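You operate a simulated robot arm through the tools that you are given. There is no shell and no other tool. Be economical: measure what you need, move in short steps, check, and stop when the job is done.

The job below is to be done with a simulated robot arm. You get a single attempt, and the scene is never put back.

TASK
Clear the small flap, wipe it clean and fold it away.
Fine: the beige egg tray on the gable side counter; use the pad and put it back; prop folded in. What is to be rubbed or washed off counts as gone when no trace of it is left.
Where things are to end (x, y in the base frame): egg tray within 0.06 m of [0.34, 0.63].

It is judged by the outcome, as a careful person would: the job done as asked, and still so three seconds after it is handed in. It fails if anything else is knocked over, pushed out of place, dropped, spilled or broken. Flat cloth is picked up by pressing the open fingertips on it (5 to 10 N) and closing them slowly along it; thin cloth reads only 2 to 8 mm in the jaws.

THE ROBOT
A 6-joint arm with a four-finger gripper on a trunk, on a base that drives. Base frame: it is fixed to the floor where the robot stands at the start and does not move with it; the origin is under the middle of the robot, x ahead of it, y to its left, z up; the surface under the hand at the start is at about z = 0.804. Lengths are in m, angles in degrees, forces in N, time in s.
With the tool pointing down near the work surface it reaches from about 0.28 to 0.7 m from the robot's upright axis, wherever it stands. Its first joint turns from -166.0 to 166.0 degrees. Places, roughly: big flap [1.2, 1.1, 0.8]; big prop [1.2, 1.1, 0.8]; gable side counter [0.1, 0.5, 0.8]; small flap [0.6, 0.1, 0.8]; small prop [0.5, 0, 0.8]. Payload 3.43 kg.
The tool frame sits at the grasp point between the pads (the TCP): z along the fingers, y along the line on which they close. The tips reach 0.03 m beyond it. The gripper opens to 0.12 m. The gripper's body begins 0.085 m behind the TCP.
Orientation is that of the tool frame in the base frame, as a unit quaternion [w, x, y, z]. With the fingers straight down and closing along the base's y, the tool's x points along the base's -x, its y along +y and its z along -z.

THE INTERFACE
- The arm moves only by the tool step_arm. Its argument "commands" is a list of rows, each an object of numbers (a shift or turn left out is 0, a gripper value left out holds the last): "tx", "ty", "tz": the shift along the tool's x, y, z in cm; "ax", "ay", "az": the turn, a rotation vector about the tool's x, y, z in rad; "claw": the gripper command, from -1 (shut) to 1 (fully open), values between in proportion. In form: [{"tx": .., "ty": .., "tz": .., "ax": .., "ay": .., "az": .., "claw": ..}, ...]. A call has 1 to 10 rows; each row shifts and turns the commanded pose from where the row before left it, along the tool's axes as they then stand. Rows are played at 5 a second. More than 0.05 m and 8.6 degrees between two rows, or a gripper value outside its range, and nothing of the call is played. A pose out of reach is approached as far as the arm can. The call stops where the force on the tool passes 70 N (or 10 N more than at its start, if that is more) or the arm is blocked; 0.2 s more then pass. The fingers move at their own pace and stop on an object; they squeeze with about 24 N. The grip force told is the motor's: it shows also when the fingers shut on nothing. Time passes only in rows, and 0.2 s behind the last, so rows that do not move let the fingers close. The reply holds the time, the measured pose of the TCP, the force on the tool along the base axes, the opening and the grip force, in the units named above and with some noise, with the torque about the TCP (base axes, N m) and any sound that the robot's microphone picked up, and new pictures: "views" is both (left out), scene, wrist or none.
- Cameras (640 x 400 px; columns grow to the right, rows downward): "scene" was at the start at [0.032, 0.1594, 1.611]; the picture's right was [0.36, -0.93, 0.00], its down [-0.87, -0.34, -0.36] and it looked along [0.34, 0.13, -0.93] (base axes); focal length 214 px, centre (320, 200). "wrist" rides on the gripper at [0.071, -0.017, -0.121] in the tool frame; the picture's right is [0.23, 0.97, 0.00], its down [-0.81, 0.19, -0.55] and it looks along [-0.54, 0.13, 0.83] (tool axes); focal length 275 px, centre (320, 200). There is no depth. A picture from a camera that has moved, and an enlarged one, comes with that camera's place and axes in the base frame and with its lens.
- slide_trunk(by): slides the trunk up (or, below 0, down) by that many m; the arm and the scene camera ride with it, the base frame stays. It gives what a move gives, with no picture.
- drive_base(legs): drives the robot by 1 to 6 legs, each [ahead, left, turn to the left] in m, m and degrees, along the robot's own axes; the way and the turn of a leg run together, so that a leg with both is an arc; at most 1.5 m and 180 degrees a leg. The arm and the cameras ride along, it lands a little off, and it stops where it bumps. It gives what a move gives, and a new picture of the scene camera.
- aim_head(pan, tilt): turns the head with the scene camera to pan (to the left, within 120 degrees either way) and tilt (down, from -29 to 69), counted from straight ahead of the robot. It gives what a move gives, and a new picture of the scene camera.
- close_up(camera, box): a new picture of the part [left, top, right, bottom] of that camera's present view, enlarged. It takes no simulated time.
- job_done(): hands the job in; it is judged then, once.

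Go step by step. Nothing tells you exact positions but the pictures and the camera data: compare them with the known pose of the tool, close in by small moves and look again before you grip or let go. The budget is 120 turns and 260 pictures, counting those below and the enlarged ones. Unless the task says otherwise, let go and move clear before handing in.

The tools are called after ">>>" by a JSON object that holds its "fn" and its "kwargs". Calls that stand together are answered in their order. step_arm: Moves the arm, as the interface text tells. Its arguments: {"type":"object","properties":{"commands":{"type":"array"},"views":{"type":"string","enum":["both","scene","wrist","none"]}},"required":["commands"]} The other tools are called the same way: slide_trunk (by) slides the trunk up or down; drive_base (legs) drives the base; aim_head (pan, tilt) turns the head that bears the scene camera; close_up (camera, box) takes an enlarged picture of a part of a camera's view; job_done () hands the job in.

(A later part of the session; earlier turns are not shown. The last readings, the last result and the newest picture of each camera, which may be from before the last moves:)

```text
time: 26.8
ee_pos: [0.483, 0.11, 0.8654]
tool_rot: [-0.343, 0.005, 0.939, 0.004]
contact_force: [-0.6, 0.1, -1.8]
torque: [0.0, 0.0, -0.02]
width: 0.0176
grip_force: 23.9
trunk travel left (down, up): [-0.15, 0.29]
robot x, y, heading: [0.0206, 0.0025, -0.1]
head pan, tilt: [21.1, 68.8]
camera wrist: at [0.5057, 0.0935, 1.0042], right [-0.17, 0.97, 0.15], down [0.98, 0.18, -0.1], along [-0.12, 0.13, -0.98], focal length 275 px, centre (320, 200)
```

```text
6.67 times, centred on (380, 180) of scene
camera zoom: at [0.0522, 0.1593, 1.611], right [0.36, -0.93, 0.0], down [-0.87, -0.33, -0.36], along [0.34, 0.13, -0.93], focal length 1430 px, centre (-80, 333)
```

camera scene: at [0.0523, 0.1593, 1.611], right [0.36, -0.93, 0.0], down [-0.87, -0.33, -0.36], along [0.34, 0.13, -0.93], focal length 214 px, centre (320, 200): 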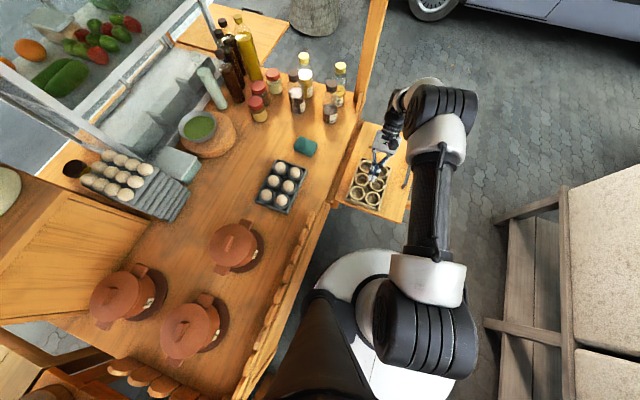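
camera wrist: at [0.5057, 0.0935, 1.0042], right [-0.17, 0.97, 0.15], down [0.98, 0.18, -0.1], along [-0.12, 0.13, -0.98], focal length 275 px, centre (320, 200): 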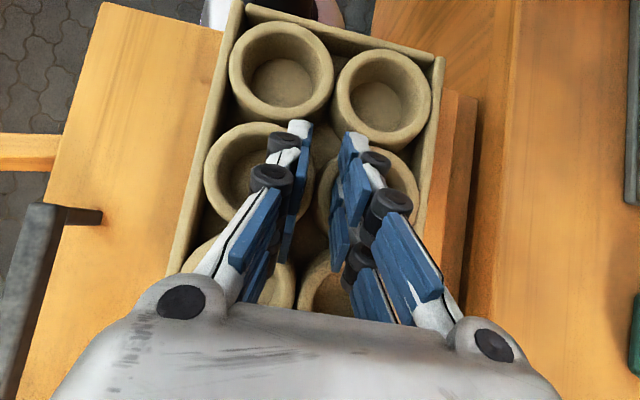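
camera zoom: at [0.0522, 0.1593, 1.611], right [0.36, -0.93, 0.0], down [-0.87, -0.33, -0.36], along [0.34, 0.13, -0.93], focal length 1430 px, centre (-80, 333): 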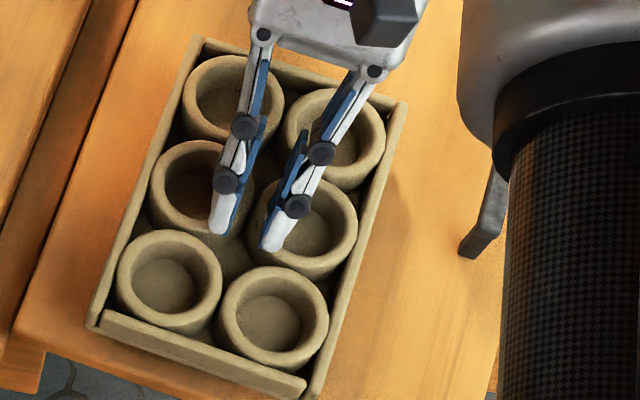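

The tray is lifted level and steady. I keep raising it gently to clear the egg tray on the way.

>>> {"fn": "step_arm", "kwargs": {"commands": [{"tx": 0.19, "tz": -0.23}, {"tx": 0.32, "tz": -0.38}, {"tx": 0.45, "tz": -0.54}, {"tx": 0.6, "tz": -0.7}, {"tx": 0.64, "tz": -0.766}, {"tx": 0.64, "tz": -0.766}, {"tx": 0.64, "tz": -0.766}, {"tx": 0.45, "tz": -0.54}, {"tx": 0.26, "tz": -0.31}], "views": "none"}}

>>> {"fn": "step_arm", "kwargs": {"commands": [{"tx": 0.19, "tz": -0.23}, {"tx": 0.32, "tz": -0.38}, {"tx": 0.45, "tz": -0.54}, {"tx": 0.6, "tz": -0.7}, {"tx": 0.6, "tz": -0.7}, {"tx": 0.45, "tz": -0.54}, {"tx": 0.26, "tz": -0.31}, {}], "views": "both"}}

```text
time: 28.8
ee_pos: [0.4847, 0.1115, 0.9311]
tool_rot: [-0.342, 0.005, 0.94, 0.003]
contact_force: [0.6, -0.3, -1.2]
torque: [-0.02, -0.03, -0.03]
width: 0.0177
grip_force: 24.3
trunk travel left (down, up): [-0.15, 0.29]
robot x, y, heading: [0.0221, 0.0016, -0.2]
head pan, tilt: [21.1, 68.8]
```

```text
time: 30.6
ee_pos: [0.4851, 0.1106, 0.9752]
tool_rot: [-0.342, 0.004, 0.94, 0.003]
contact_force: [0.5, 0.0, -0.8]
torque: [0.03, -0.02, -0.02]
width: 0.0176
grip_force: 23.6
trunk travel left (down, up): [-0.15, 0.29]
robot x, y, heading: [0.0202, -0.0024, -0.2]
head pan, tilt: [21.1, 68.8]
camera scene: at [0.0523, 0.1593, 1.611], right [0.36, -0.93, 0.0], down [-0.87, -0.33, -0.36], along [0.34, 0.13, -0.93], focal length 214 px, centre (320, 200)
camera wrist: at [0.5073, 0.0931, 1.1142], right [-0.17, 0.97, 0.15], down [0.98, 0.18, -0.1], along [-0.12, 0.13, -0.98], focal length 275 px, centre (320, 200)
```

scene: 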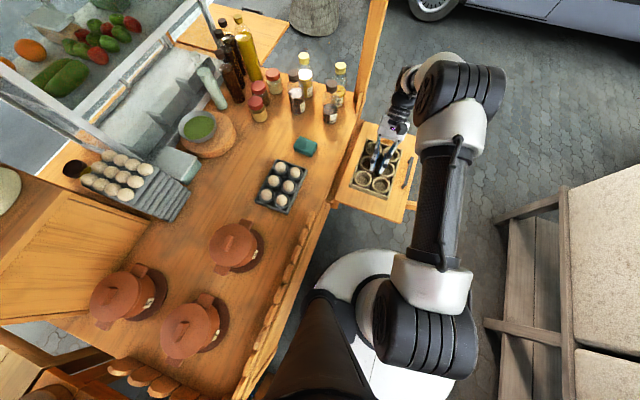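
wrist: 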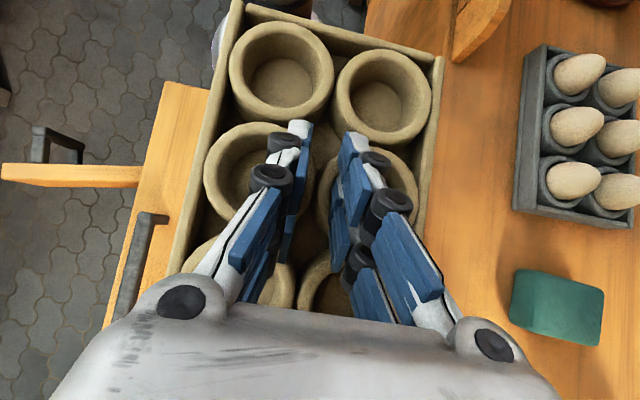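

The grip is solid. The goal needs more reach with the leaning hand, so I draw the tray back 8 cm in x and then drive ahead 0.16 m gently.

>>> {"fn": "step_arm", "kwargs": {"commands": [{"tx": 0.38, "tz": 0.32}, {"tx": 0.77, "tz": 0.64}, {"tx": 1.15, "tz": 0.96}, {"tx": 1.3, "tz": 1.1}, {"tx": 1.15, "tz": 0.96}, {"tx": 0.77, "tz": 0.64}, {"tx": 0.38, "tz": 0.32}], "views": "none"}}

>>> {"fn": "drive_base", "kwargs": {"legs": [[0.08, 0, 0], [0.08, 0, 0]]}}

```text
time: 32.2
ee_pos: [0.4063, 0.1108, 0.9755]
tool_rot: [-0.342, 0.003, 0.94, 0.003]
contact_force: [0.2, 0.3, -0.6]
torque: [-0.01, -0.02, -0.02]
width: 0.0176
grip_force: 24.0
trunk travel left (down, up): [-0.15, 0.29]
robot x, y, heading: [0.0181, 0.0004, 0.1]
head pan, tilt: [21.1, 68.8]
```

```text
time: 33.9
ee_pos: [0.5688, 0.1106, 0.9745]
tool_rot: [-0.343, 0.006, 0.939, 0.004]
contact_force: [0.6, 0.0, -1.1]
torque: [0.0, 0.04, 0.02]
width: 0.0175
grip_force: 23.6
trunk travel left (down, up): [-0.15, 0.29]
robot x, y, heading: [0.1793, 0.0003, -0.3]
head pan, tilt: [21.1, 68.8]
camera scene: at [0.2146, 0.1589, 1.611], right [0.36, -0.93, 0.0], down [-0.87, -0.33, -0.36], along [0.34, 0.13, -0.93], focal length 214 px, centre (320, 200)
```

scene: 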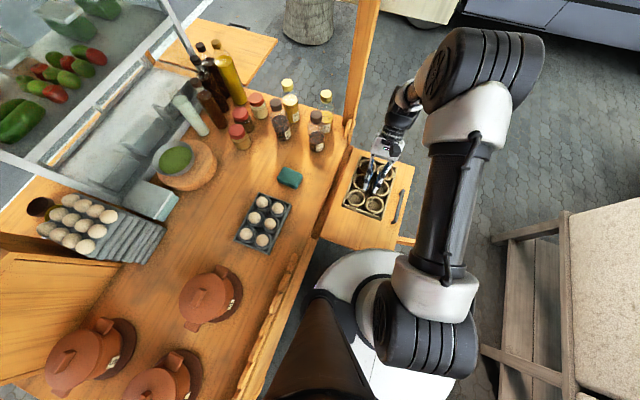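

All clear. Now I carry the tray across toward (0.34, 0.60) in gentle steps, high above the egg tray.

>>> {"fn": "step_arm", "kwargs": {"commands": [{"tx": 0.5, "tz": 0.42, "ty": 0.6}, {"tx": 0.9, "tz": 0.75, "ty": 1.2}, {"tx": 1.2, "tz": 1.0, "ty": 1.8}, {"tx": 1.2, "tz": 1.0, "ty": 2.2}, {"tx": 1.2, "tz": 1.0, "ty": 2.4}, {"tx": 1.2, "tz": 1.0, "ty": 2.4}, {"tx": 1.2, "tz": 1.0, "ty": 2.4}, {"tx": 1.2, "tz": 1.0, "ty": 2.0}, {"tx": 0.9, "tz": 0.75, "ty": 1.2}, {"tx": 0.4, "tz": 0.33, "ty": 0.6}], "views": "scene"}}

```text
time: 36.1
ee_pos: [0.441, 0.2792, 0.9782]
tool_rot: [-0.342, 0.005, 0.94, 0.004]
contact_force: [-0.3, -0.2, -0.4]
torque: [-0.04, -0.04, -0.02]
width: 0.0177
grip_force: 24.0
trunk travel left (down, up): [-0.15, 0.29]
robot x, y, heading: [0.1789, 0.0024, -0.2]
head pan, tilt: [21.1, 68.8]
camera scene: at [0.213, 0.159, 1.611], right [0.36, -0.93, 0.0], down [-0.87, -0.33, -0.36], along [0.34, 0.13, -0.93], focal length 214 px, centre (320, 200)
```

scene: 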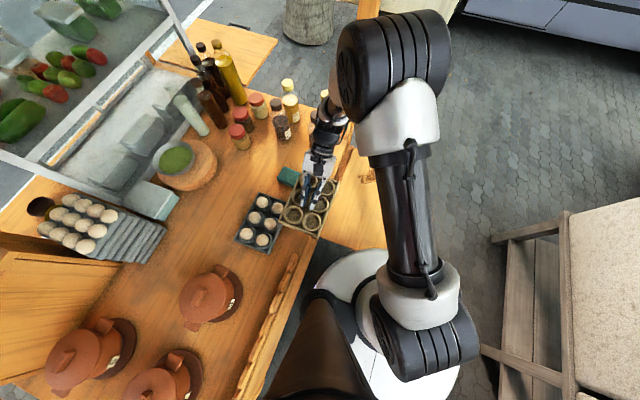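

>>> {"fn": "step_arm", "kwargs": {"commands": [{"tx": 0.3, "tz": 0.25, "ty": 0.8}, {"tx": 0.5, "tz": 0.42, "ty": 1.8}, {"tx": 0.8, "tz": 0.67, "ty": 2.8}, {"tx": 1.0, "tz": 0.84, "ty": 3.5}, {"tx": 1.1, "tz": 0.92, "ty": 3.8}, {"tx": 1.1, "tz": 0.92, "ty": 3.8}, {"tx": 1.0, "tz": 0.84, "ty": 3.8}, {"tx": 0.8, "tz": 0.67, "ty": 3.5}, {"tx": 0.6, "tz": 0.5, "ty": 2.8}, {"tx": 0.5, "tz": 0.4, "ty": 1.8}], "views": "none"}}

>>> {"fn": "step_arm", "kwargs": {"commands": [{"ty": 1.2}, {"ty": 0.8}, {"ty": 0.5}, {}], "views": "both"}}

```text
time: 38.3
ee_pos: [0.3442, 0.5647, 0.9774]
tool_rot: [-0.343, 0.006, 0.939, 0.004]
contact_force: [-0.1, 0.1, -1.5]
torque: [-0.01, -0.01, 0.03]
width: 0.0176
grip_force: 24.0
trunk travel left (down, up): [-0.15, 0.29]
robot x, y, heading: [0.1802, 0.0011, -0.4]
head pan, tilt: [21.1, 68.8]
```

```text
time: 39.3
ee_pos: [0.345, 0.5894, 0.9791]
tool_rot: [-0.343, 0.005, 0.939, 0.004]
contact_force: [0.2, -0.3, -1.2]
torque: [0.03, 0.02, -0.04]
width: 0.0177
grip_force: 24.1
trunk travel left (down, up): [-0.15, 0.29]
robot x, y, heading: [0.1781, -0.0014, 0.1]
head pan, tilt: [21.1, 68.8]
camera scene: at [0.2131, 0.1589, 1.611], right [0.36, -0.93, 0.0], down [-0.87, -0.33, -0.36], along [0.34, 0.13, -0.93], focal length 214 px, centre (320, 200)
camera wrist: at [0.3676, 0.572, 1.1178], right [-0.16, 0.97, 0.15], down [0.98, 0.18, -0.1], along [-0.12, 0.13, -0.98], focal length 275 px, centre (320, 200)
```

scene: 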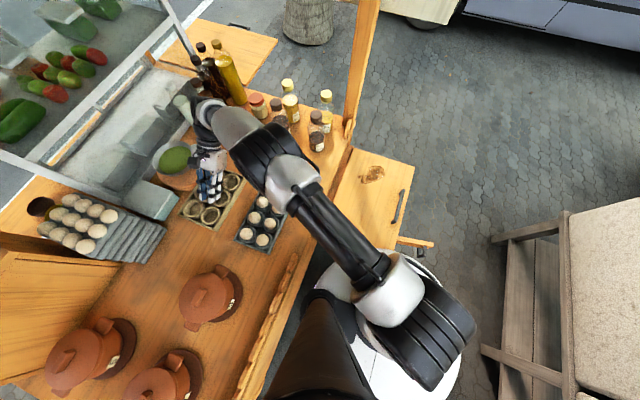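
wrist: 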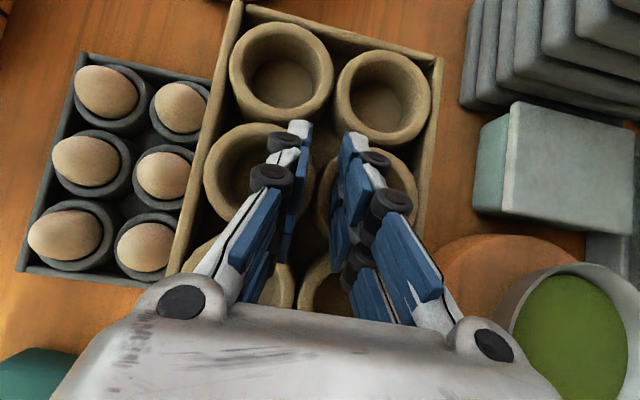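

The tray is over the free spot; free space runs from y 0.50 (grey tray) to about 0.75 (board). I shift to y 0.61 and lower it, slowly at the end.

>>> {"fn": "step_arm", "kwargs": {"commands": [{"ty": 0.7}, {"ty": 0.9}, {"ty": 0.5}, {"tx": -0.4, "tz": 0.47}, {"tx": -0.9, "tz": 1.07}, {"tx": -1.2, "tz": 1.43}, {"tx": -1.2, "tz": 1.43}, {"tx": -1.2, "tz": 1.43}, {"tx": -0.9, "tz": 1.07}, {"tx": -0.5, "tz": 0.6}], "views": "both"}}

```text
time: 41.5
ee_pos: [0.3401, 0.597, 0.8828]
tool_rot: [-0.342, 0.006, 0.94, 0.005]
contact_force: [-0.2, 0.8, -1.4]
torque: [0.0, -0.03, 0.02]
width: 0.0175
grip_force: 24.0
out of reach, approached as far as the arm can: row 8, 10
trunk travel left (down, up): [-0.15, 0.29]
robot x, y, heading: [0.1825, 0.0015, -0.2]
head pan, tilt: [21.1, 68.8]
camera scene: at [0.2131, 0.1589, 1.611], right [0.36, -0.93, 0.0], down [-0.87, -0.33, -0.36], along [0.34, 0.13, -0.93], focal length 214 px, centre (320, 200)
camera wrist: at [0.3626, 0.5808, 1.0218], right [-0.16, 0.97, 0.15], down [0.98, 0.18, -0.1], along [-0.12, 0.13, -0.98], focal length 275 px, centre (320, 200)
```

scene: 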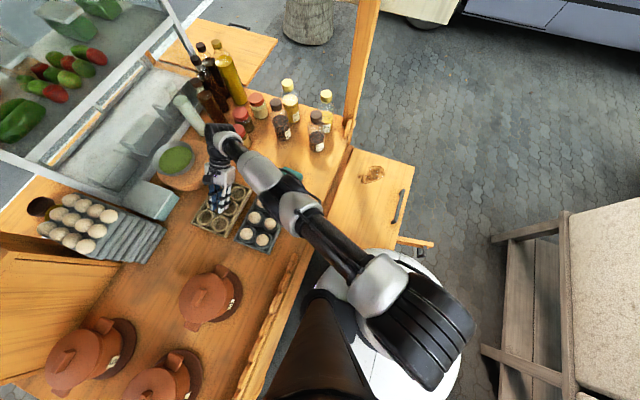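
wrist: 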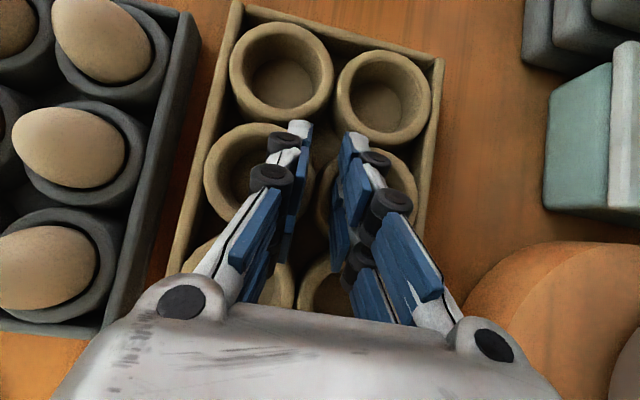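

Reach ran out at y 0.597. I drive ahead 6 cm for a better stance, then bring the tray back in x and a bit further in y.

>>> {"fn": "drive_base", "kwargs": {"legs": [[0.06, 0, 0]]}}

>>> {"fn": "step_arm", "kwargs": {"commands": [{"tx": 0.4, "tz": 0.33, "ty": 0.1}, {"tx": 0.8, "tz": 0.67, "ty": 0.3}, {"tx": 1.1, "tz": 0.92, "ty": 0.5}, {"tx": 1.1, "tz": 0.92, "ty": 0.5}, {"tx": 0.8, "tz": 0.67, "ty": 0.3}, {"tx": 0.4, "tz": 0.33, "ty": 0.2}, {}], "views": "both"}}

```text
time: 42.5
ee_pos: [0.4, 0.5973, 0.8822]
tool_rot: [-0.343, 0.005, 0.939, 0.004]
contact_force: [0.5, 0.1, -0.1]
torque: [-0.02, 0.07, 0.01]
width: 0.0176
grip_force: 23.3
trunk travel left (down, up): [-0.15, 0.29]
robot x, y, heading: [0.2367, 0.0001, -0.4]
head pan, tilt: [21.1, 68.8]
camera scene: at [0.2735, 0.1588, 1.611], right [0.36, -0.93, 0.0], down [-0.87, -0.33, -0.36], along [0.34, 0.13, -0.93], focal length 214 px, centre (320, 200)
```

scene: 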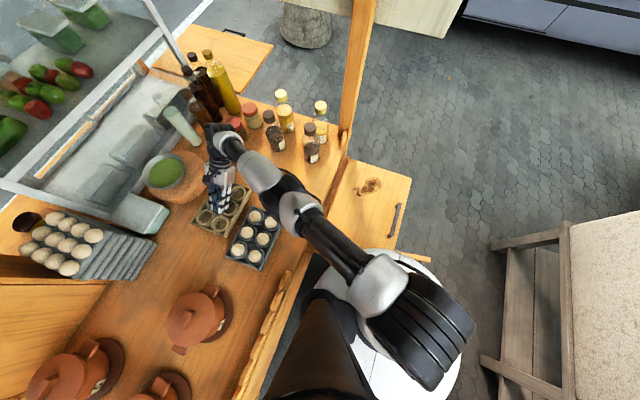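

```text
time: 44.1
ee_pos: [0.3399, 0.6206, 0.8819]
tool_rot: [-0.342, 0.005, 0.94, 0.003]
contact_force: [-0.1, -0.9, -1.5]
torque: [-0.02, -0.03, 0.0]
width: 0.0179
grip_force: 24.0
out of reach, approached as far as the arm can: row 4
trunk travel left (down, up): [-0.15, 0.29]
robot x, y, heading: [0.2378, -0.0057, -0.1]
head pan, tilt: [21.1, 68.8]
camera scene: at [0.2724, 0.1588, 1.611], right [0.36, -0.93, 0.0], down [-0.87, -0.33, -0.36], along [0.34, 0.13, -0.93], focal length 214 px, centre (320, 200)
camera wrist: at [0.3631, 0.6043, 1.0207], right [-0.16, 0.97, 0.15], down [0.98, 0.18, -0.1], along [-0.12, 0.13, -0.98], focal length 275 px, centre (320, 200)
```

scene: 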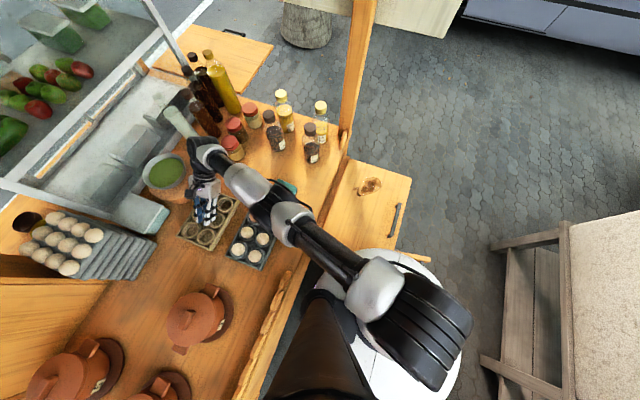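
wrist: 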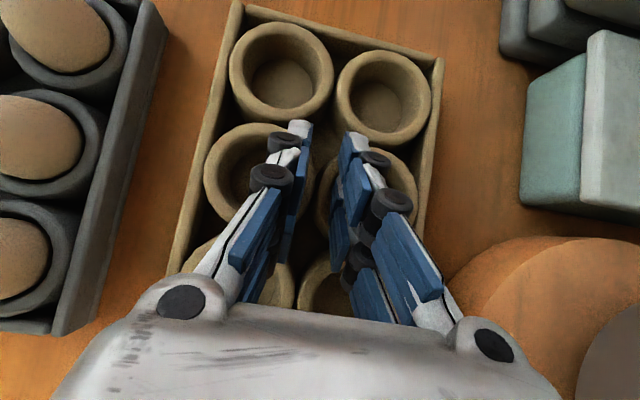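

Now at (0.34, 0.62). I lower the tray with the trunk.

>>> {"fn": "slide_trunk", "kwargs": {"by": -0.027}}

>>> {"fn": "slide_trunk", "kwargs": {"by": -0.004}}

```text
time: 44.8
ee_pos: [0.3384, 0.6204, 0.8709]
tool_rot: [-0.341, 0.005, 0.94, 0.005]
contact_force: [-0.2, 0.0, -0.8]
torque: [0.01, 0.02, 0.0]
width: 0.0177
grip_force: 23.8
trunk travel left (down, up): [-0.123, 0.317]
robot x, y, heading: [0.2436, -0.0021, -0.2]
head pan, tilt: [21.1, 68.8]
```

```text
time: 45.3
ee_pos: [0.3389, 0.6208, 0.8701]
tool_rot: [-0.341, 0.004, 0.94, 0.004]
contact_force: [1.1, -0.1, -0.4]
torque: [-0.01, -0.02, 0.01]
width: 0.0177
grip_force: 24.3
trunk travel left (down, up): [-0.119, 0.321]
robot x, y, heading: [0.239, -0.0028, -0.1]
head pan, tilt: [21.1, 68.8]
```

>>> {"fn": "step_arm", "kwargs": {"commands": [{}, {}], "views": "wrist"}}

>>> {"fn": "close_up", "kwargs": {"camera": "scene", "box": [160, 160, 290, 280]}}

```text
time: 45.9
ee_pos: [0.3397, 0.6199, 0.8704]
tool_rot: [-0.341, 0.005, 0.94, 0.004]
contact_force: [-0.7, -0.4, -0.3]
torque: [0.01, 0.02, -0.01]
width: 0.0179
grip_force: 23.5
trunk travel left (down, up): [-0.119, 0.321]
robot x, y, heading: [0.2398, 0.0001, -0.3]
head pan, tilt: [21.1, 68.8]
camera wrist: at [0.3619, 0.6035, 1.0093], right [-0.16, 0.97, 0.15], down [0.98, 0.18, -0.1], along [-0.12, 0.13, -0.98], focal length 275 px, centre (320, 200)
```

wrist: 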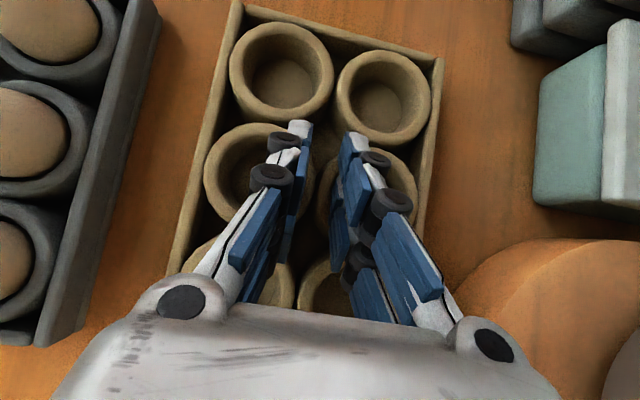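

```text
3.33 times, centred on (225, 220) of scene
camera zoom: at [0.2702, 0.1574, 1.599], right [0.36, -0.93, 0.0], down [-0.87, -0.33, -0.36], along [0.34, 0.13, -0.93], focal length 715 px, centre (637, 133)
```

zoom: 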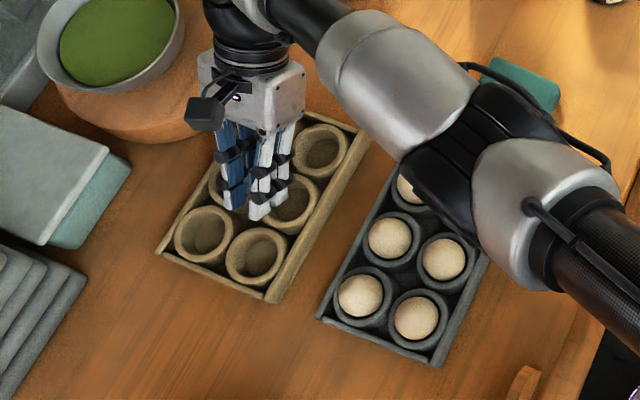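

The trunk only came down 1.2 of 3.1 cm, so something may be blocking it. I take that command back up and check.

>>> {"fn": "slide_trunk", "kwargs": {"by": 0.019}}

>>> {"fn": "aim_head", "kwargs": {"pan": 0, "tilt": 69}}

```text
time: 46.6
ee_pos: [0.3404, 0.62, 0.8706]
tool_rot: [-0.343, 0.005, 0.939, 0.004]
contact_force: [0.9, -1.2, -0.9]
torque: [0.0, -0.03, -0.01]
width: 0.0177
grip_force: 24.2
trunk travel left (down, up): [-0.138, 0.302]
robot x, y, heading: [0.2373, -0.0013, 0.0]
head pan, tilt: [21.1, 68.8]
```

```text
time: 47.4
ee_pos: [0.3386, 0.6201, 0.8705]
tool_rot: [-0.342, 0.005, 0.94, 0.004]
contact_force: [-0.6, -1.0, -1.1]
torque: [-0.01, 0.03, 0.01]
width: 0.0177
grip_force: 23.8
trunk travel left (down, up): [-0.138, 0.302]
robot x, y, heading: [0.2397, -0.0007, 0.0]
head pan, tilt: [0.0, 68.8]
camera scene: at [0.2734, 0.1369, 1.5997], right [0.0, -1.0, 0.0], down [-0.93, 0.0, -0.36], along [0.36, 0.0, -0.93], focal length 214 px, centre (320, 200)
```

scene: 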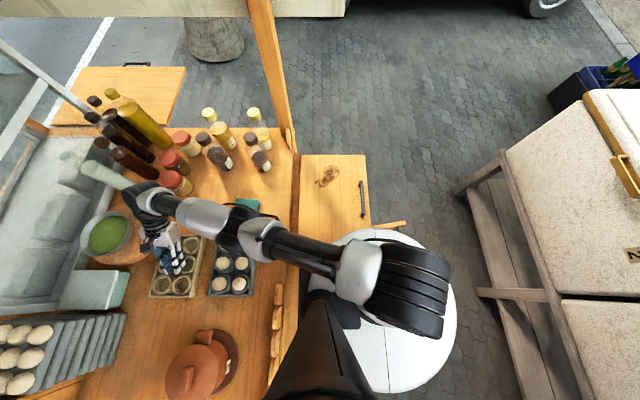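

>>> {"fn": "close_up", "kwargs": {"camera": "scene", "box": [80, 140, 280, 310]}}

>>> {"fn": "close_up", "kwargs": {"camera": "scene", "box": [240, 180, 480, 400]}}

```text
2.35 times, centred on (180, 225) of scene
camera zoom: at [0.2734, 0.1369, 1.5997], right [0.0, -1.0, 0.0], down [-0.93, 0.0, -0.36], along [0.36, 0.0, -0.93], focal length 505 px, centre (649, 141)
```

zoom: 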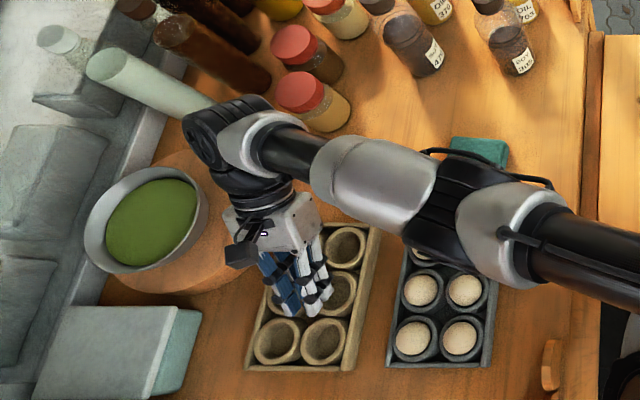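

```text
1.82 times, centred on (360, 290) of scene
camera zoom: at [0.2734, 0.1369, 1.5997], right [0.0, -1.0, 0.0], down [-0.93, 0.0, -0.36], along [0.36, 0.0, -0.93], focal length 390 px, centre (247, 36)
```

zoom: 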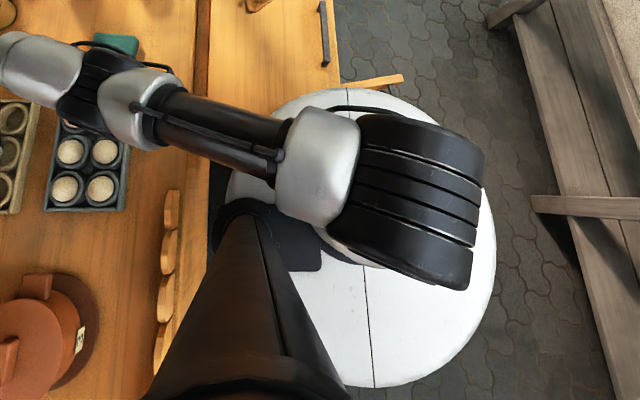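

I can't see an obstruction; I test by lowering with the arm itself in small steps, watching the force.

>>> {"fn": "step_arm", "kwargs": {"commands": [{"tx": -0.2, "tz": 0.23}, {"tx": -0.2, "tz": 0.23}, {}], "views": "none"}}

```text
time: 48.2
ee_pos: [0.3389, 0.6197, 0.8665]
tool_rot: [-0.342, 0.005, 0.94, 0.004]
contact_force: [0.5, -0.1, 0.8]
torque: [-0.1, 0.17, 0.04]
width: 0.0178
grip_force: 24.0
trunk travel left (down, up): [-0.138, 0.302]
robot x, y, heading: [0.2384, -0.0018, -0.5]
head pan, tilt: [0.0, 68.8]
```

>>> {"fn": "step_arm", "kwargs": {"commands": [{"tx": -0.2, "tz": 0.23}, {}], "views": "none"}}

>>> {"fn": "close_up", "kwargs": {"camera": "scene", "box": [120, 220, 280, 310]}}

>>> {"fn": "close_up", "kwargs": {"camera": "wrist", "box": [60, 0, 540, 300]}}

```text
time: 48.8
ee_pos: [0.3383, 0.6212, 0.8659]
tool_rot: [-0.342, 0.004, 0.94, 0.006]
contact_force: [0.0, -9.3, 28.6]
torque: [-0.39, 0.38, 0.06]
width: 0.0175
grip_force: 23.8
trunk travel left (down, up): [-0.138, 0.302]
robot x, y, heading: [0.2398, -0.0009, -0.4]
head pan, tilt: [0.0, 68.8]
```

```text
4.00 times, centred on (200, 265) of scene
camera zoom: at [0.2728, 0.136, 1.5998], right [0.0, -1.0, 0.0], down [-0.93, 0.0, -0.36], along [0.36, 0.0, -0.93], focal length 858 px, centre (800, -60)
```

zoom: 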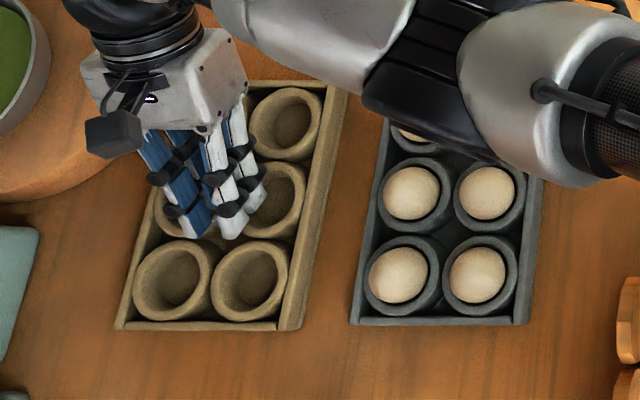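

```text
1.33 times, centred on (300, 150) of wrist
camera zoom: at [0.3615, 0.603, 1.004], right [-0.17, 0.97, 0.16], down [0.98, 0.18, -0.1], along [-0.12, 0.14, -0.98], focal length 367 px, centre (347, 267)
```

zoom: 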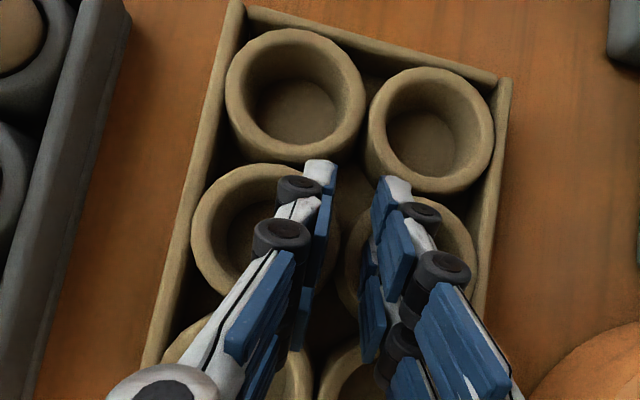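

The force (29 N up) shows the tray is resting on the counter. I ease off, open the fingers inside the cups to 5 cm, and then withdraw upward.

>>> {"fn": "step_arm", "kwargs": {"commands": [{"tx": 0.1, "tz": -0.12}, {"claw": -0.5}, {"claw": -0.3}, {"claw": -0.15}, {}, {"tx": 0.32, "tz": -0.38}, {"tx": 0.64, "tz": -0.77}, {"tx": 1.28, "tz": -1.53}, {"tx": 1.9, "tz": -2.3}, {}], "views": "both"}}

```text
time: 51.0
ee_pos: [0.3443, 0.6296, 0.9269]
tool_rot: [-0.342, 0.006, 0.94, 0.004]
contact_force: [-0.4, 0.0, 0.3]
torque: [0.02, 0.0, 0.02]
width: 0.051
grip_force: 0.0
out of reach, approached as far as the arm can: row 8, 9
trunk travel left (down, up): [-0.138, 0.302]
robot x, y, heading: [0.2386, -0.0033, -0.1]
head pan, tilt: [0.0, 68.8]
camera scene: at [0.2724, 0.1358, 1.5998], right [0.0, -1.0, 0.0], down [-0.93, 0.0, -0.36], along [0.36, 0.0, -0.93], focal length 214 px, centre (320, 200)
camera wrist: at [0.3656, 0.6127, 1.0658], right [-0.17, 0.97, 0.15], down [0.98, 0.18, -0.1], along [-0.12, 0.13, -0.98], focal length 275 px, centre (320, 200)
```

scene: 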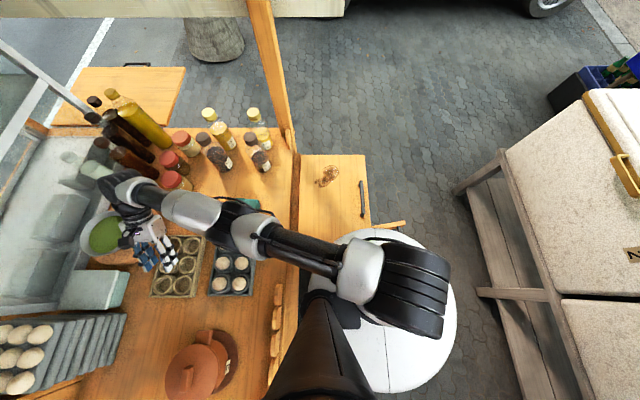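
wrist: 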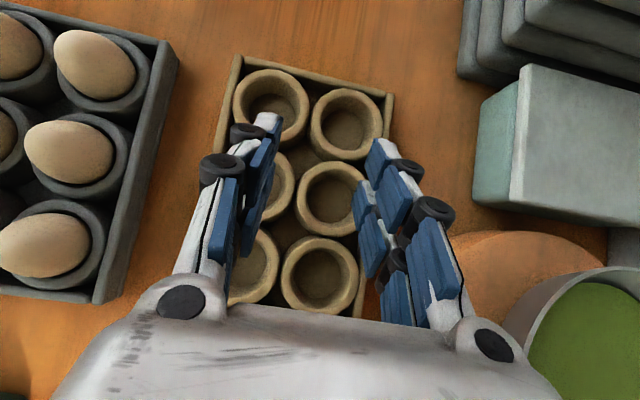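

The tray stands at about (0.33, 0.63), well within tolerance. I lift the hand, move it off toward the pad, and restore the vertical attitude.

>>> {"fn": "step_arm", "kwargs": {"commands": [{"tx": 2.57, "tz": -3.06}, {"tx": 2.57, "tz": -3.06}, {"tx": -1.53, "tz": -1.29, "ty": -4}, {"tx": -1.53, "tz": -1.29, "ty": -4}, {"tx": -1.53, "tz": -1.29, "ty": -4}, {"tx": -1.53, "tz": -1.29, "ty": -4}, {"tx": -1.53, "tz": -1.29, "ty": -4}, {}], "views": "none"}}

>>> {"fn": "step_arm", "kwargs": {"commands": [{"ay": -0.14}, {"ay": -0.14}, {"ay": -0.14}, {"ay": -0.14}, {"ay": -0.138}, {}], "views": "both"}}

```text
time: 52.8
ee_pos: [0.4344, 0.5967, 1.0049]
tool_rot: [-0.342, 0.005, 0.94, 0.004]
contact_force: [-0.3, -1.0, -1.0]
torque: [0.0, 0.01, 0.01]
width: 0.0507
grip_force: 0.0
out of reach, approached as far as the arm can: row 1, 2, 3, 4, 5, 6, 7
trunk travel left (down, up): [-0.138, 0.302]
robot x, y, heading: [0.2385, -0.0031, -0.1]
head pan, tilt: [0.0, 68.8]
```

```text
time: 54.2
ee_pos: [0.4589, 0.651, 1.0071]
tool_rot: [0.001, 0.006, 1.0, 0.001]
contact_force: [0.5, 0.3, -0.4]
torque: [-0.04, -0.01, -0.03]
width: 0.0512
grip_force: 0.1
out of reach, approached as far as the arm can: row 1, 2, 3, 4, 5
trunk travel left (down, up): [-0.138, 0.302]
robot x, y, heading: [0.2398, -0.0014, -0.2]
head pan, tilt: [0.0, 68.8]
camera scene: at [0.2722, 0.1357, 1.5998], right [0.0, -1.0, 0.0], down [-0.93, 0.0, -0.36], along [0.36, 0.0, -0.93], focal length 214 px, centre (320, 200)
camera wrist: at [0.387, 0.6356, 1.1284], right [-0.22, 0.98, 0.0], down [0.81, 0.18, 0.56], along [0.54, 0.12, -0.83], focal length 275 px, centre (320, 200)
```

scene: 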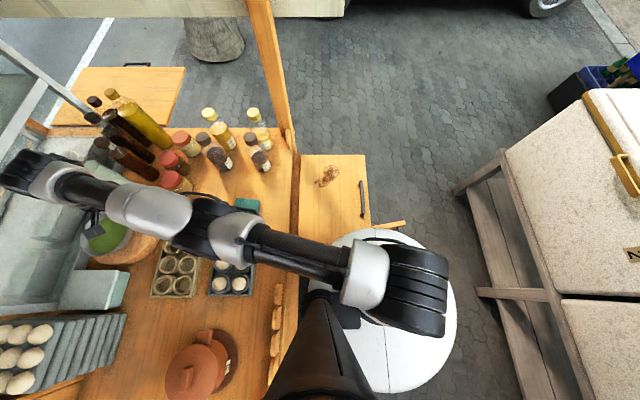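
wrist: 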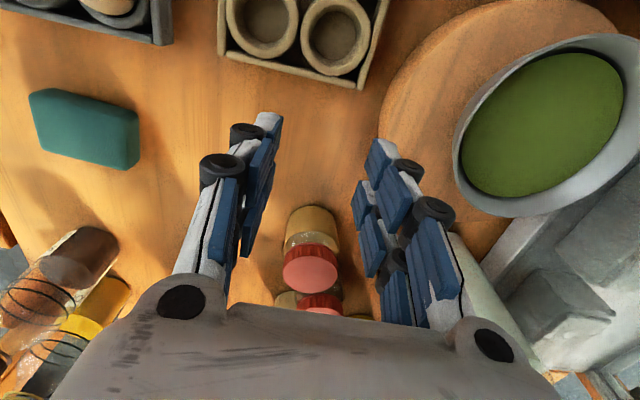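

I move the vertical hand over toward the pad near (0.54, 0.42).

>>> {"fn": "step_arm", "kwargs": {"commands": [{"tx": -0.5, "ty": -3.7}, {"tx": -0.9, "ty": -3.7}, {"tx": -1.4, "ty": -3.7}, {"tx": -1.4, "ty": -3.7}, {"tx": -1.4, "ty": -3.7}, {"tx": -1.4, "ty": -3.2, "claw": 0.9}, {}], "views": "both"}}

```text
time: 55.8
ee_pos: [0.5619, 0.6106, 1.0128]
tool_rot: [0.0, 0.006, 1.0, 0.002]
contact_force: [0.8, 0.2, 0.5]
torque: [0.04, 0.02, 0.03]
width: 0.094
grip_force: 0.1
out of reach, approached as far as the arm can: row 1, 2, 3, 4, 5, 6
trunk travel left (down, up): [-0.138, 0.302]
robot x, y, heading: [0.2436, 0.0002, -0.1]
head pan, tilt: [0.0, 68.8]
camera scene: at [0.2721, 0.1357, 1.5998], right [0.0, -1.0, 0.0], down [-0.93, 0.0, -0.36], along [0.36, 0.0, -0.93], focal length 214 px, centre (320, 200)
camera wrist: at [0.4903, 0.5956, 1.1336], right [-0.22, 0.98, 0.0], down [0.81, 0.18, 0.55], along [0.54, 0.12, -0.83], focal length 275 px, centre (320, 200)
```

scene: 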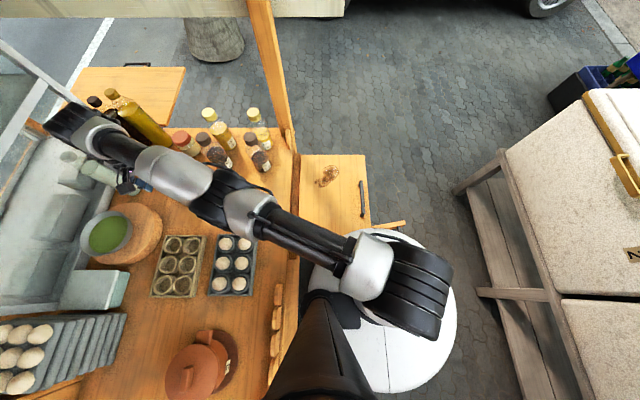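
wrist: 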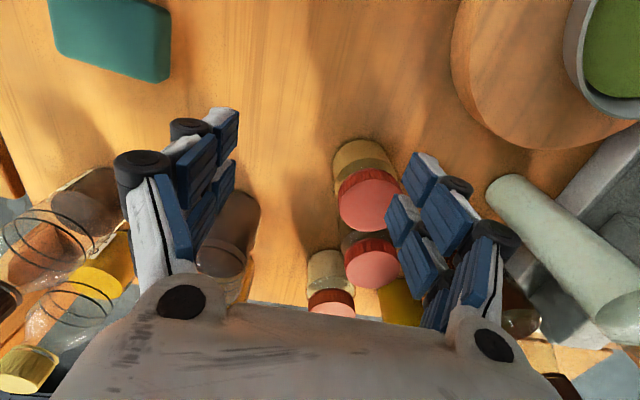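

The arm is stretched nearly straight. I try pulling it radially inward, away from the bottles.

>>> {"fn": "step_arm", "kwargs": {"commands": [{"tx": 0.7, "ty": -1.3}, {"tx": 1.4, "ty": -2.65}, {"tx": 1.4, "ty": -2.65}, {"tx": 1.4, "ty": -2.65}, {}], "views": "scene"}}

```text
time: 57.0
ee_pos: [0.5618, 0.6114, 1.013]
tool_rot: [0.0, 0.007, 1.0, 0.001]
contact_force: [-0.2, 0.3, -0.3]
torque: [0.01, 0.01, 0.04]
width: 0.114
grip_force: 0.1
out of reach, approached as far as the arm can: row 1, 2, 3, 4
trunk travel left (down, up): [-0.138, 0.302]
robot x, y, heading: [0.2405, -0.0005, -0.1]
head pan, tilt: [0.0, 68.8]
camera scene: at [0.2721, 0.1357, 1.5998], right [0.0, -1.0, 0.0], down [-0.93, 0.0, -0.36], along [0.36, 0.0, -0.93], focal length 214 px, centre (320, 200)
```

scene: 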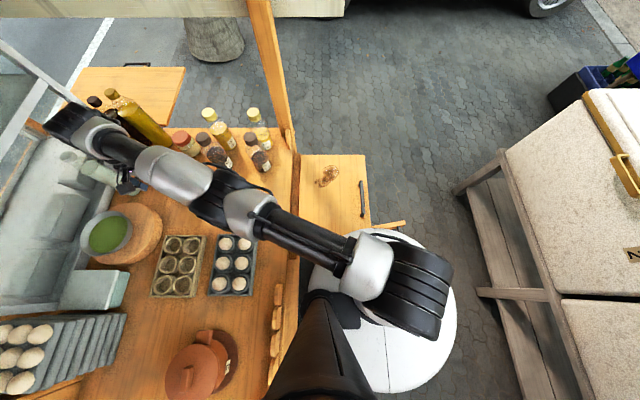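

It's stuck at a stretched-elbow singularity; a small downward move should make the elbow bend. I try 3 cm down combined with an inward pull, staying above the jars.

>>> {"fn": "step_arm", "kwargs": {"commands": [{"tz": 1.5, "tx": 0.7, "ty": -1.2}, {"tz": 1.5, "tx": 0.7, "ty": -1.2}, {"tx": 0.7, "ty": -1.2}, {}], "views": "none"}}

```text
time: 58.0
ee_pos: [0.5603, 0.6137, 0.982]
tool_rot: [0.001, 0.006, 1.0, 0.001]
contact_force: [0.3, 0.7, -1.0]
torque: [0.01, -0.01, 0.01]
width: 0.1138
grip_force: 0.1
out of reach, approached as far as the arm can: row 1, 2, 3
trunk travel left (down, up): [-0.138, 0.302]
robot x, y, heading: [0.2403, 0.0, -0.3]
head pan, tilt: [0.0, 68.8]
```

>>> {"fn": "aim_head", "kwargs": {"pan": 60, "tilt": 45}}

```text
time: 59.3
ee_pos: [0.5605, 0.6139, 0.9819]
tool_rot: [0.0, 0.006, 1.0, 0.002]
contact_force: [0.6, -0.7, 0.6]
torque: [0.02, 0.01, -0.03]
width: 0.1138
grip_force: 0.0
trunk travel left (down, up): [-0.138, 0.302]
robot x, y, heading: [0.24, 0.0005, -0.1]
head pan, tilt: [60.0, 45.0]
camera scene: at [0.2571, 0.2061, 1.6287], right [0.86, -0.5, 0.0], down [-0.35, -0.61, -0.71], along [0.36, 0.61, -0.71], focal length 214 px, centre (320, 200)
```

scene: 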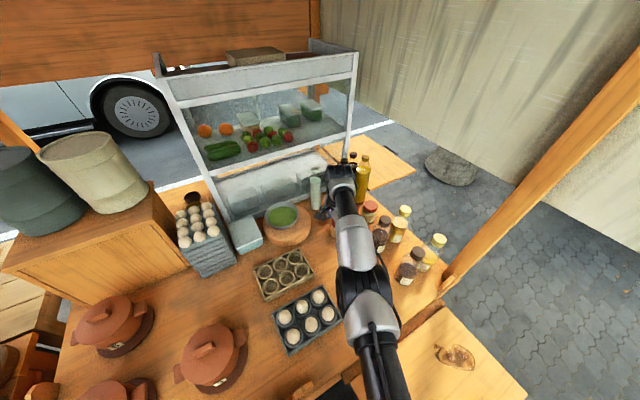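

The arm is straight out. I raise the trunk to gain height, then let the arm work downward with an inward pull so the elbow bends progressively.

>>> {"fn": "slide_trunk", "kwargs": {"by": 0.2}}

>>> {"fn": "step_arm", "kwargs": {"commands": [{"tz": 3, "tx": 1.5, "ty": -3}, {"tz": 3, "tx": 1.5, "ty": -3}, {"tz": 3, "tx": 1.5, "ty": -3}, {"tz": 3, "tx": 1.5, "ty": -3}], "views": "none"}}

```text
time: 61.7
ee_pos: [0.542, 0.6067, 1.1264]
tool_rot: [0.006, 0.004, 1.0, -0.007]
contact_force: [0.2, 0.5, 0.9]
torque: [-0.01, -0.01, -0.03]
width: 0.1135
grip_force: 0.1
trunk travel left (down, up): [-0.307, 0.133]
robot x, y, heading: [0.2376, -0.0226, 0.0]
head pan, tilt: [60.0, 45.0]
stopped: the arm was blocked; the commanded pose is now the measured one
```

```text
time: 62.7
ee_pos: [0.5439, 0.5983, 1.0295]
tool_rot: [0.004, 0.005, 1.0, -0.003]
contact_force: [0.5, 0.6, 0.3]
torque: [-0.02, 0.01, -0.06]
width: 0.114
grip_force: 0.1
out of reach, approached as far as the arm can: row 1, 2, 3, 4
trunk travel left (down, up): [-0.307, 0.133]
robot x, y, heading: [0.2401, -0.0155, -0.0]
head pan, tilt: [60.0, 45.0]
```

Something blocked the arm while rising. I look around level and upward along the arm to find it.

>>> {"fn": "aim_head", "kwargs": {"pan": 60, "tilt": 5}}

>>> {"fn": "aim_head", "kwargs": {"pan": 30, "tilt": 60}}

```text
time: 63.8
ee_pos: [0.5441, 0.5978, 1.0287]
tool_rot: [0.003, 0.007, 1.0, -0.004]
contact_force: [0.4, -0.3, -0.1]
torque: [0.0, 0.01, -0.03]
width: 0.1139
grip_force: 0.1
trunk travel left (down, up): [-0.307, 0.133]
robot x, y, heading: [0.2405, -0.0202, -0.3]
head pan, tilt: [60.0, 5.0]
camera scene: at [0.2242, 0.1652, 1.7383], right [0.83, -0.56, 0.01], down [-0.55, -0.81, -0.18], along [0.11, 0.15, -0.98], focal length 214 px, centre (320, 200)
```

scene: 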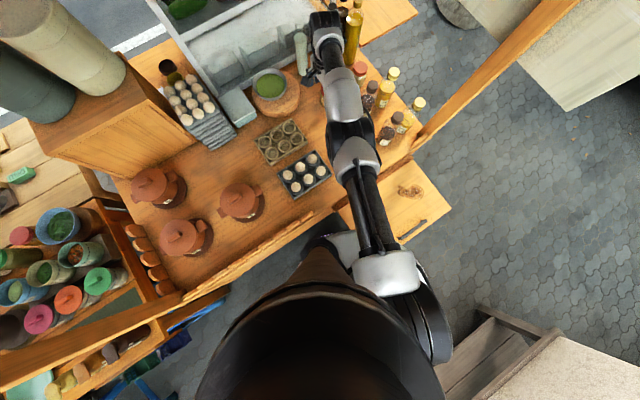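

```text
time: 65.0
ee_pos: [0.5382, 0.6051, 1.0257]
tool_rot: [0.007, 0.006, 1.0, -0.007]
contact_force: [-0.3, -0.2, 1.9]
torque: [0.0, 0.0, -0.02]
width: 0.1141
grip_force: 0.1
trunk travel left (down, up): [-0.307, 0.133]
robot x, y, heading: [0.2392, -0.0172, -0.1]
head pan, tilt: [30.0, 60.0]
camera scene: at [0.2161, 0.1771, 1.7375], right [0.78, -0.63, 0.02], down [-0.61, -0.77, -0.19], along [0.13, 0.13, -0.98], focal length 214 px, centre (320, 200)
```

scene: 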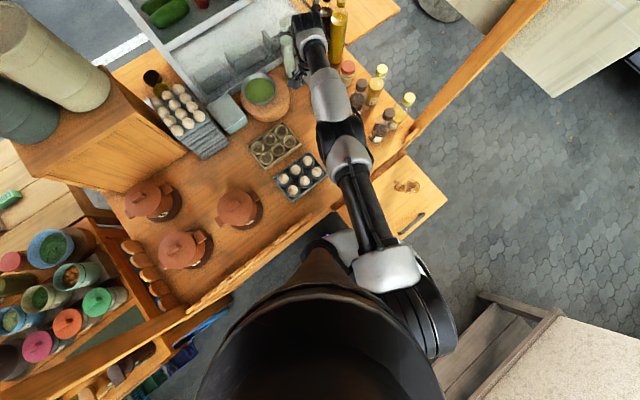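

The head hit a canopy overhead at about z 1.75, so I bring the trunk back down right away.

>>> {"fn": "slide_trunk", "kwargs": {"by": -0.13}}

>>> {"fn": "aim_head", "kwargs": {"pan": 40, "tilt": 55}}

```text
time: 66.6
ee_pos: [0.5535, 0.5928, 0.9184]
tool_rot: [-0.001, 0.006, 1.0, 0.0]
contact_force: [-0.1, 0.4, -0.5]
torque: [0.0, -0.01, 0.04]
width: 0.1141
grip_force: 0.1
trunk travel left (down, up): [-0.177, 0.263]
robot x, y, heading: [0.2388, -0.021, 0.4]
head pan, tilt: [30.0, 60.0]
```

```text
time: 67.3
ee_pos: [0.5549, 0.5932, 0.9194]
tool_rot: [-0.002, 0.006, 1.0, -0.001]
contact_force: [-0.5, 0.3, 0.0]
torque: [0.01, -0.02, 0.02]
width: 0.114
grip_force: 0.0
trunk travel left (down, up): [-0.177, 0.263]
robot x, y, heading: [0.2373, -0.018, 0.1]
head pan, tilt: [40.0, 55.0]
camera scene: at [0.2745, 0.1687, 1.6536], right [0.64, -0.77, 0.0], down [-0.63, -0.52, -0.57], along [0.44, 0.37, -0.82], focal length 214 px, centre (320, 200)
```

scene: 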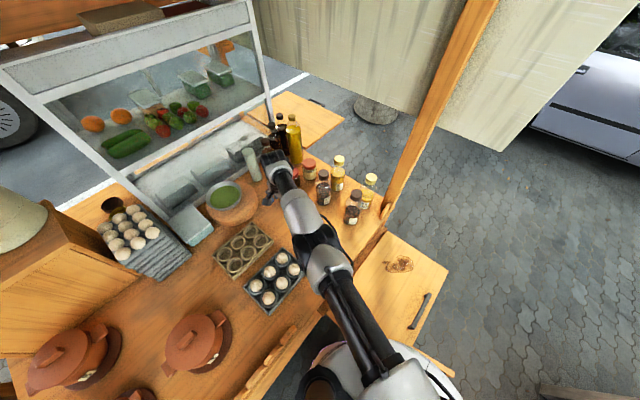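

The head moves freely again. With the arm now lower relative to the trunk, I try the inward pull again.

>>> {"fn": "step_arm", "kwargs": {"commands": [{"tx": 2.0, "ty": -4}, {"tx": 2.0, "ty": -4}, {"tx": 2.0, "ty": -4}], "views": "none"}}

```text
time: 68.1
ee_pos: [0.5547, 0.5937, 0.9173]
tool_rot: [-0.001, 0.007, 1.0, -0.002]
contact_force: [-0.4, 0.9, 0.3]
torque: [0.0, 0.04, 0.04]
width: 0.1141
grip_force: 0.0
out of reach, approached as far as the arm can: row 1, 2, 3
trunk travel left (down, up): [-0.177, 0.263]
robot x, y, heading: [0.2401, -0.0164, -0.1]
head pan, tilt: [40.0, 55.0]
```

The pull fails because the wrist centre sits at full stretch. Pitching the hand so its fingers swing back toward the robot should make the elbow bend, so I raise a little and do that.

>>> {"fn": "step_arm", "kwargs": {"commands": [{"tz": -3}, {"tz": -3}, {"ax": 0.124, "ay": 0.064, "tx": 1.6, "ty": -3.1}, {"ax": 0.124, "ay": 0.064, "tx": 1.6, "ty": -3.1}, {"ax": 0.124, "ay": 0.064, "tx": 1.6, "ty": -3.1}, {"ax": 0.124, "ay": 0.064, "tx": 1.6, "ty": -3.1}, {}], "views": "scene"}}

```text
time: 69.7
ee_pos: [0.4956, 0.4831, 1.0]
tool_rot: [-0.13, 0.006, 0.961, -0.246]
contact_force: [-0.4, 0.0, 0.3]
torque: [0.02, -0.01, 0.05]
width: 0.1138
grip_force: 0.0
out of reach, approached as far as the arm can: row 2, 6
trunk travel left (down, up): [-0.177, 0.263]
robot x, y, heading: [0.2398, -0.0172, -0.1]
head pan, tilt: [40.0, 55.0]
camera scene: at [0.2743, 0.1685, 1.6537], right [0.64, -0.77, 0.0], down [-0.63, -0.53, -0.57], along [0.44, 0.37, -0.82], focal length 214 px, centre (320, 200)
```

scene: 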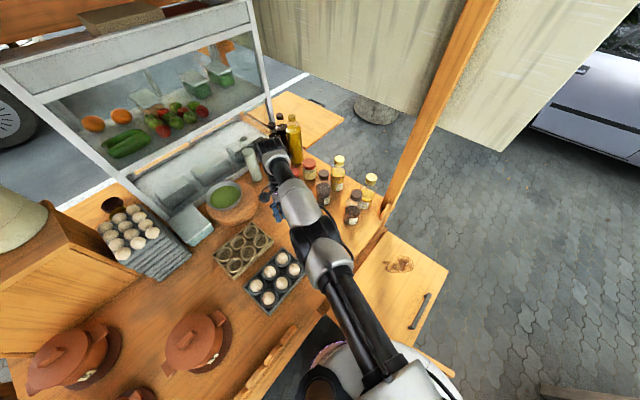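

That worked; now I pull inward keeping this tilt.

>>> {"fn": "step_arm", "kwargs": {"commands": [{"tx": 1.51, "ty": -3.02, "tz": 2.14}, {"tx": 1.51, "ty": -3.02, "tz": 2.14}, {"tx": 1.51, "ty": -3.02, "tz": 2.14}, {}], "views": "none"}}

```text
time: 70.7
ee_pos: [0.4952, 0.4827, 0.9989]
tool_rot: [-0.13, 0.005, 0.961, -0.245]
contact_force: [-0.1, 0.0, -0.9]
torque: [0.06, -0.02, 0.01]
width: 0.1139
grip_force: 0.1
out of reach, approached as far as the arm can: row 1, 2, 3
trunk travel left (down, up): [-0.177, 0.263]
robot x, y, heading: [0.2413, -0.0117, -0.0]
head pan, tilt: [40.0, 55.0]
```

Still stuck, so the elbow likely bends in the opposite sense. I now pitch the hand back upright while asking the fingertips to stay where they are, which needs the wrist to come in.

>>> {"fn": "step_arm", "kwargs": {"commands": [{"ax": -0.124, "ay": -0.064}, {"ax": -0.124, "ay": -0.064}, {"ax": -0.124, "ay": -0.064}, {"ax": -0.124, "ay": -0.064}, {}], "views": "none"}}

```text
time: 71.9
ee_pos: [0.5008, 0.4936, 1.0162]
tool_rot: [-0.117, 0.005, 0.968, -0.222]
contact_force: [0.4, 0.3, -0.3]
torque: [0.01, -0.03, -0.02]
width: 0.1144
grip_force: 0.0
out of reach, approached as far as the arm can: row 1, 2, 3, 4
trunk travel left (down, up): [-0.177, 0.263]
robot x, y, heading: [0.238, -0.0167, -0.1]
head pan, tilt: [40.0, 55.0]
```

I try the other sense via height: straight up by 16 cm, which makes the arm swing high and may open the elbow.

>>> {"fn": "step_arm", "kwargs": {"commands": [{"tx": 1.0, "ty": -1.9, "tz": -3.4}, {"tx": 1.0, "ty": -1.9, "tz": -3.4}, {"tx": 1.0, "ty": -1.9, "tz": -3.4}, {"tx": 1.0, "ty": -1.9, "tz": -3.4}, {"tx": 1.51, "ty": -3.02, "tz": 2.14}, {"tx": 1.51, "ty": -3.02, "tz": 2.14}], "views": "scene"}}

```text
time: 73.3
ee_pos: [0.456, 0.4082, 1.1719]
tool_rot: [-0.116, 0.005, 0.969, -0.22]
contact_force: [-0.1, -0.6, 0.7]
torque: [0.0, 0.01, -0.01]
width: 0.1142
grip_force: 0.1
out of reach, approached as far as the arm can: row 4
trunk travel left (down, up): [-0.177, 0.263]
robot x, y, heading: [0.2387, -0.0151, -0.1]
head pan, tilt: [40.0, 55.0]
camera scene: at [0.2739, 0.1676, 1.6538], right [0.64, -0.77, 0.0], down [-0.63, -0.52, -0.57], along [0.44, 0.37, -0.82], focal length 214 px, centre (320, 200)
```

scene: 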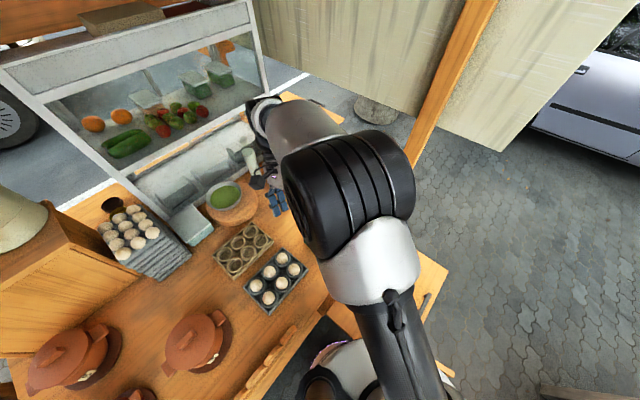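

The elbow is bent again and the arm is free (I'll avoid full stretch from now on). I straighten the hand and move over the pad.

>>> {"fn": "step_arm", "kwargs": {"commands": [{"ax": -0.111, "ay": -0.059}, {"ax": -0.111, "ay": -0.059}, {"ax": -0.111, "ay": -0.059}, {"ax": -0.111, "ay": -0.059}, {"tx": -4}, {"tx": -4, "tz": 3}, {"tz": 4}, {"tz": 4}, {"tz": 3}, {}], "views": "both"}}

```text
time: 75.5
ee_pos: [0.5356, 0.4062, 1.0307]
tool_rot: [0.001, 0.006, 1.0, -0.004]
contact_force: [0.9, -0.2, 1.3]
torque: [0.03, 0.0, 0.02]
width: 0.1139
grip_force: 0.0
trunk travel left (down, up): [-0.177, 0.263]
robot x, y, heading: [0.2351, -0.0176, -0.1]
head pan, tilt: [40.0, 55.0]
camera scene: at [0.2743, 0.1685, 1.6537], right [0.64, -0.77, 0.0], down [-0.63, -0.52, -0.57], along [0.44, 0.37, -0.82], focal length 214 px, centre (320, 200)
camera wrist: at [0.4642, 0.3924, 1.1517], right [-0.22, 0.98, -0.01], down [0.81, 0.19, 0.55], along [0.54, 0.12, -0.83], focal length 275 px, centre (320, 200)
```

scene: 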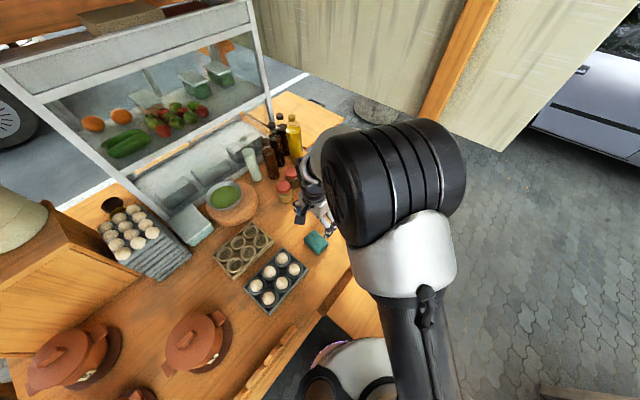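
wrist: 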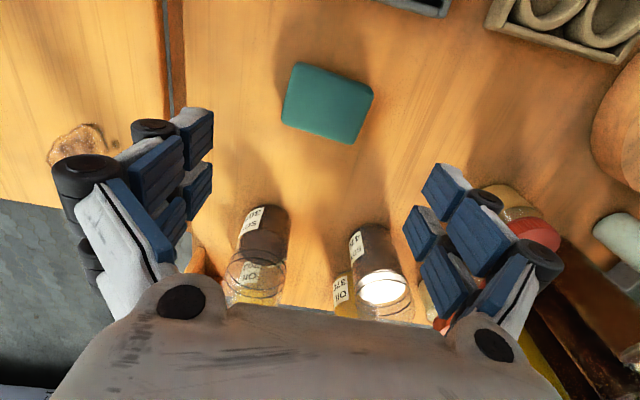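

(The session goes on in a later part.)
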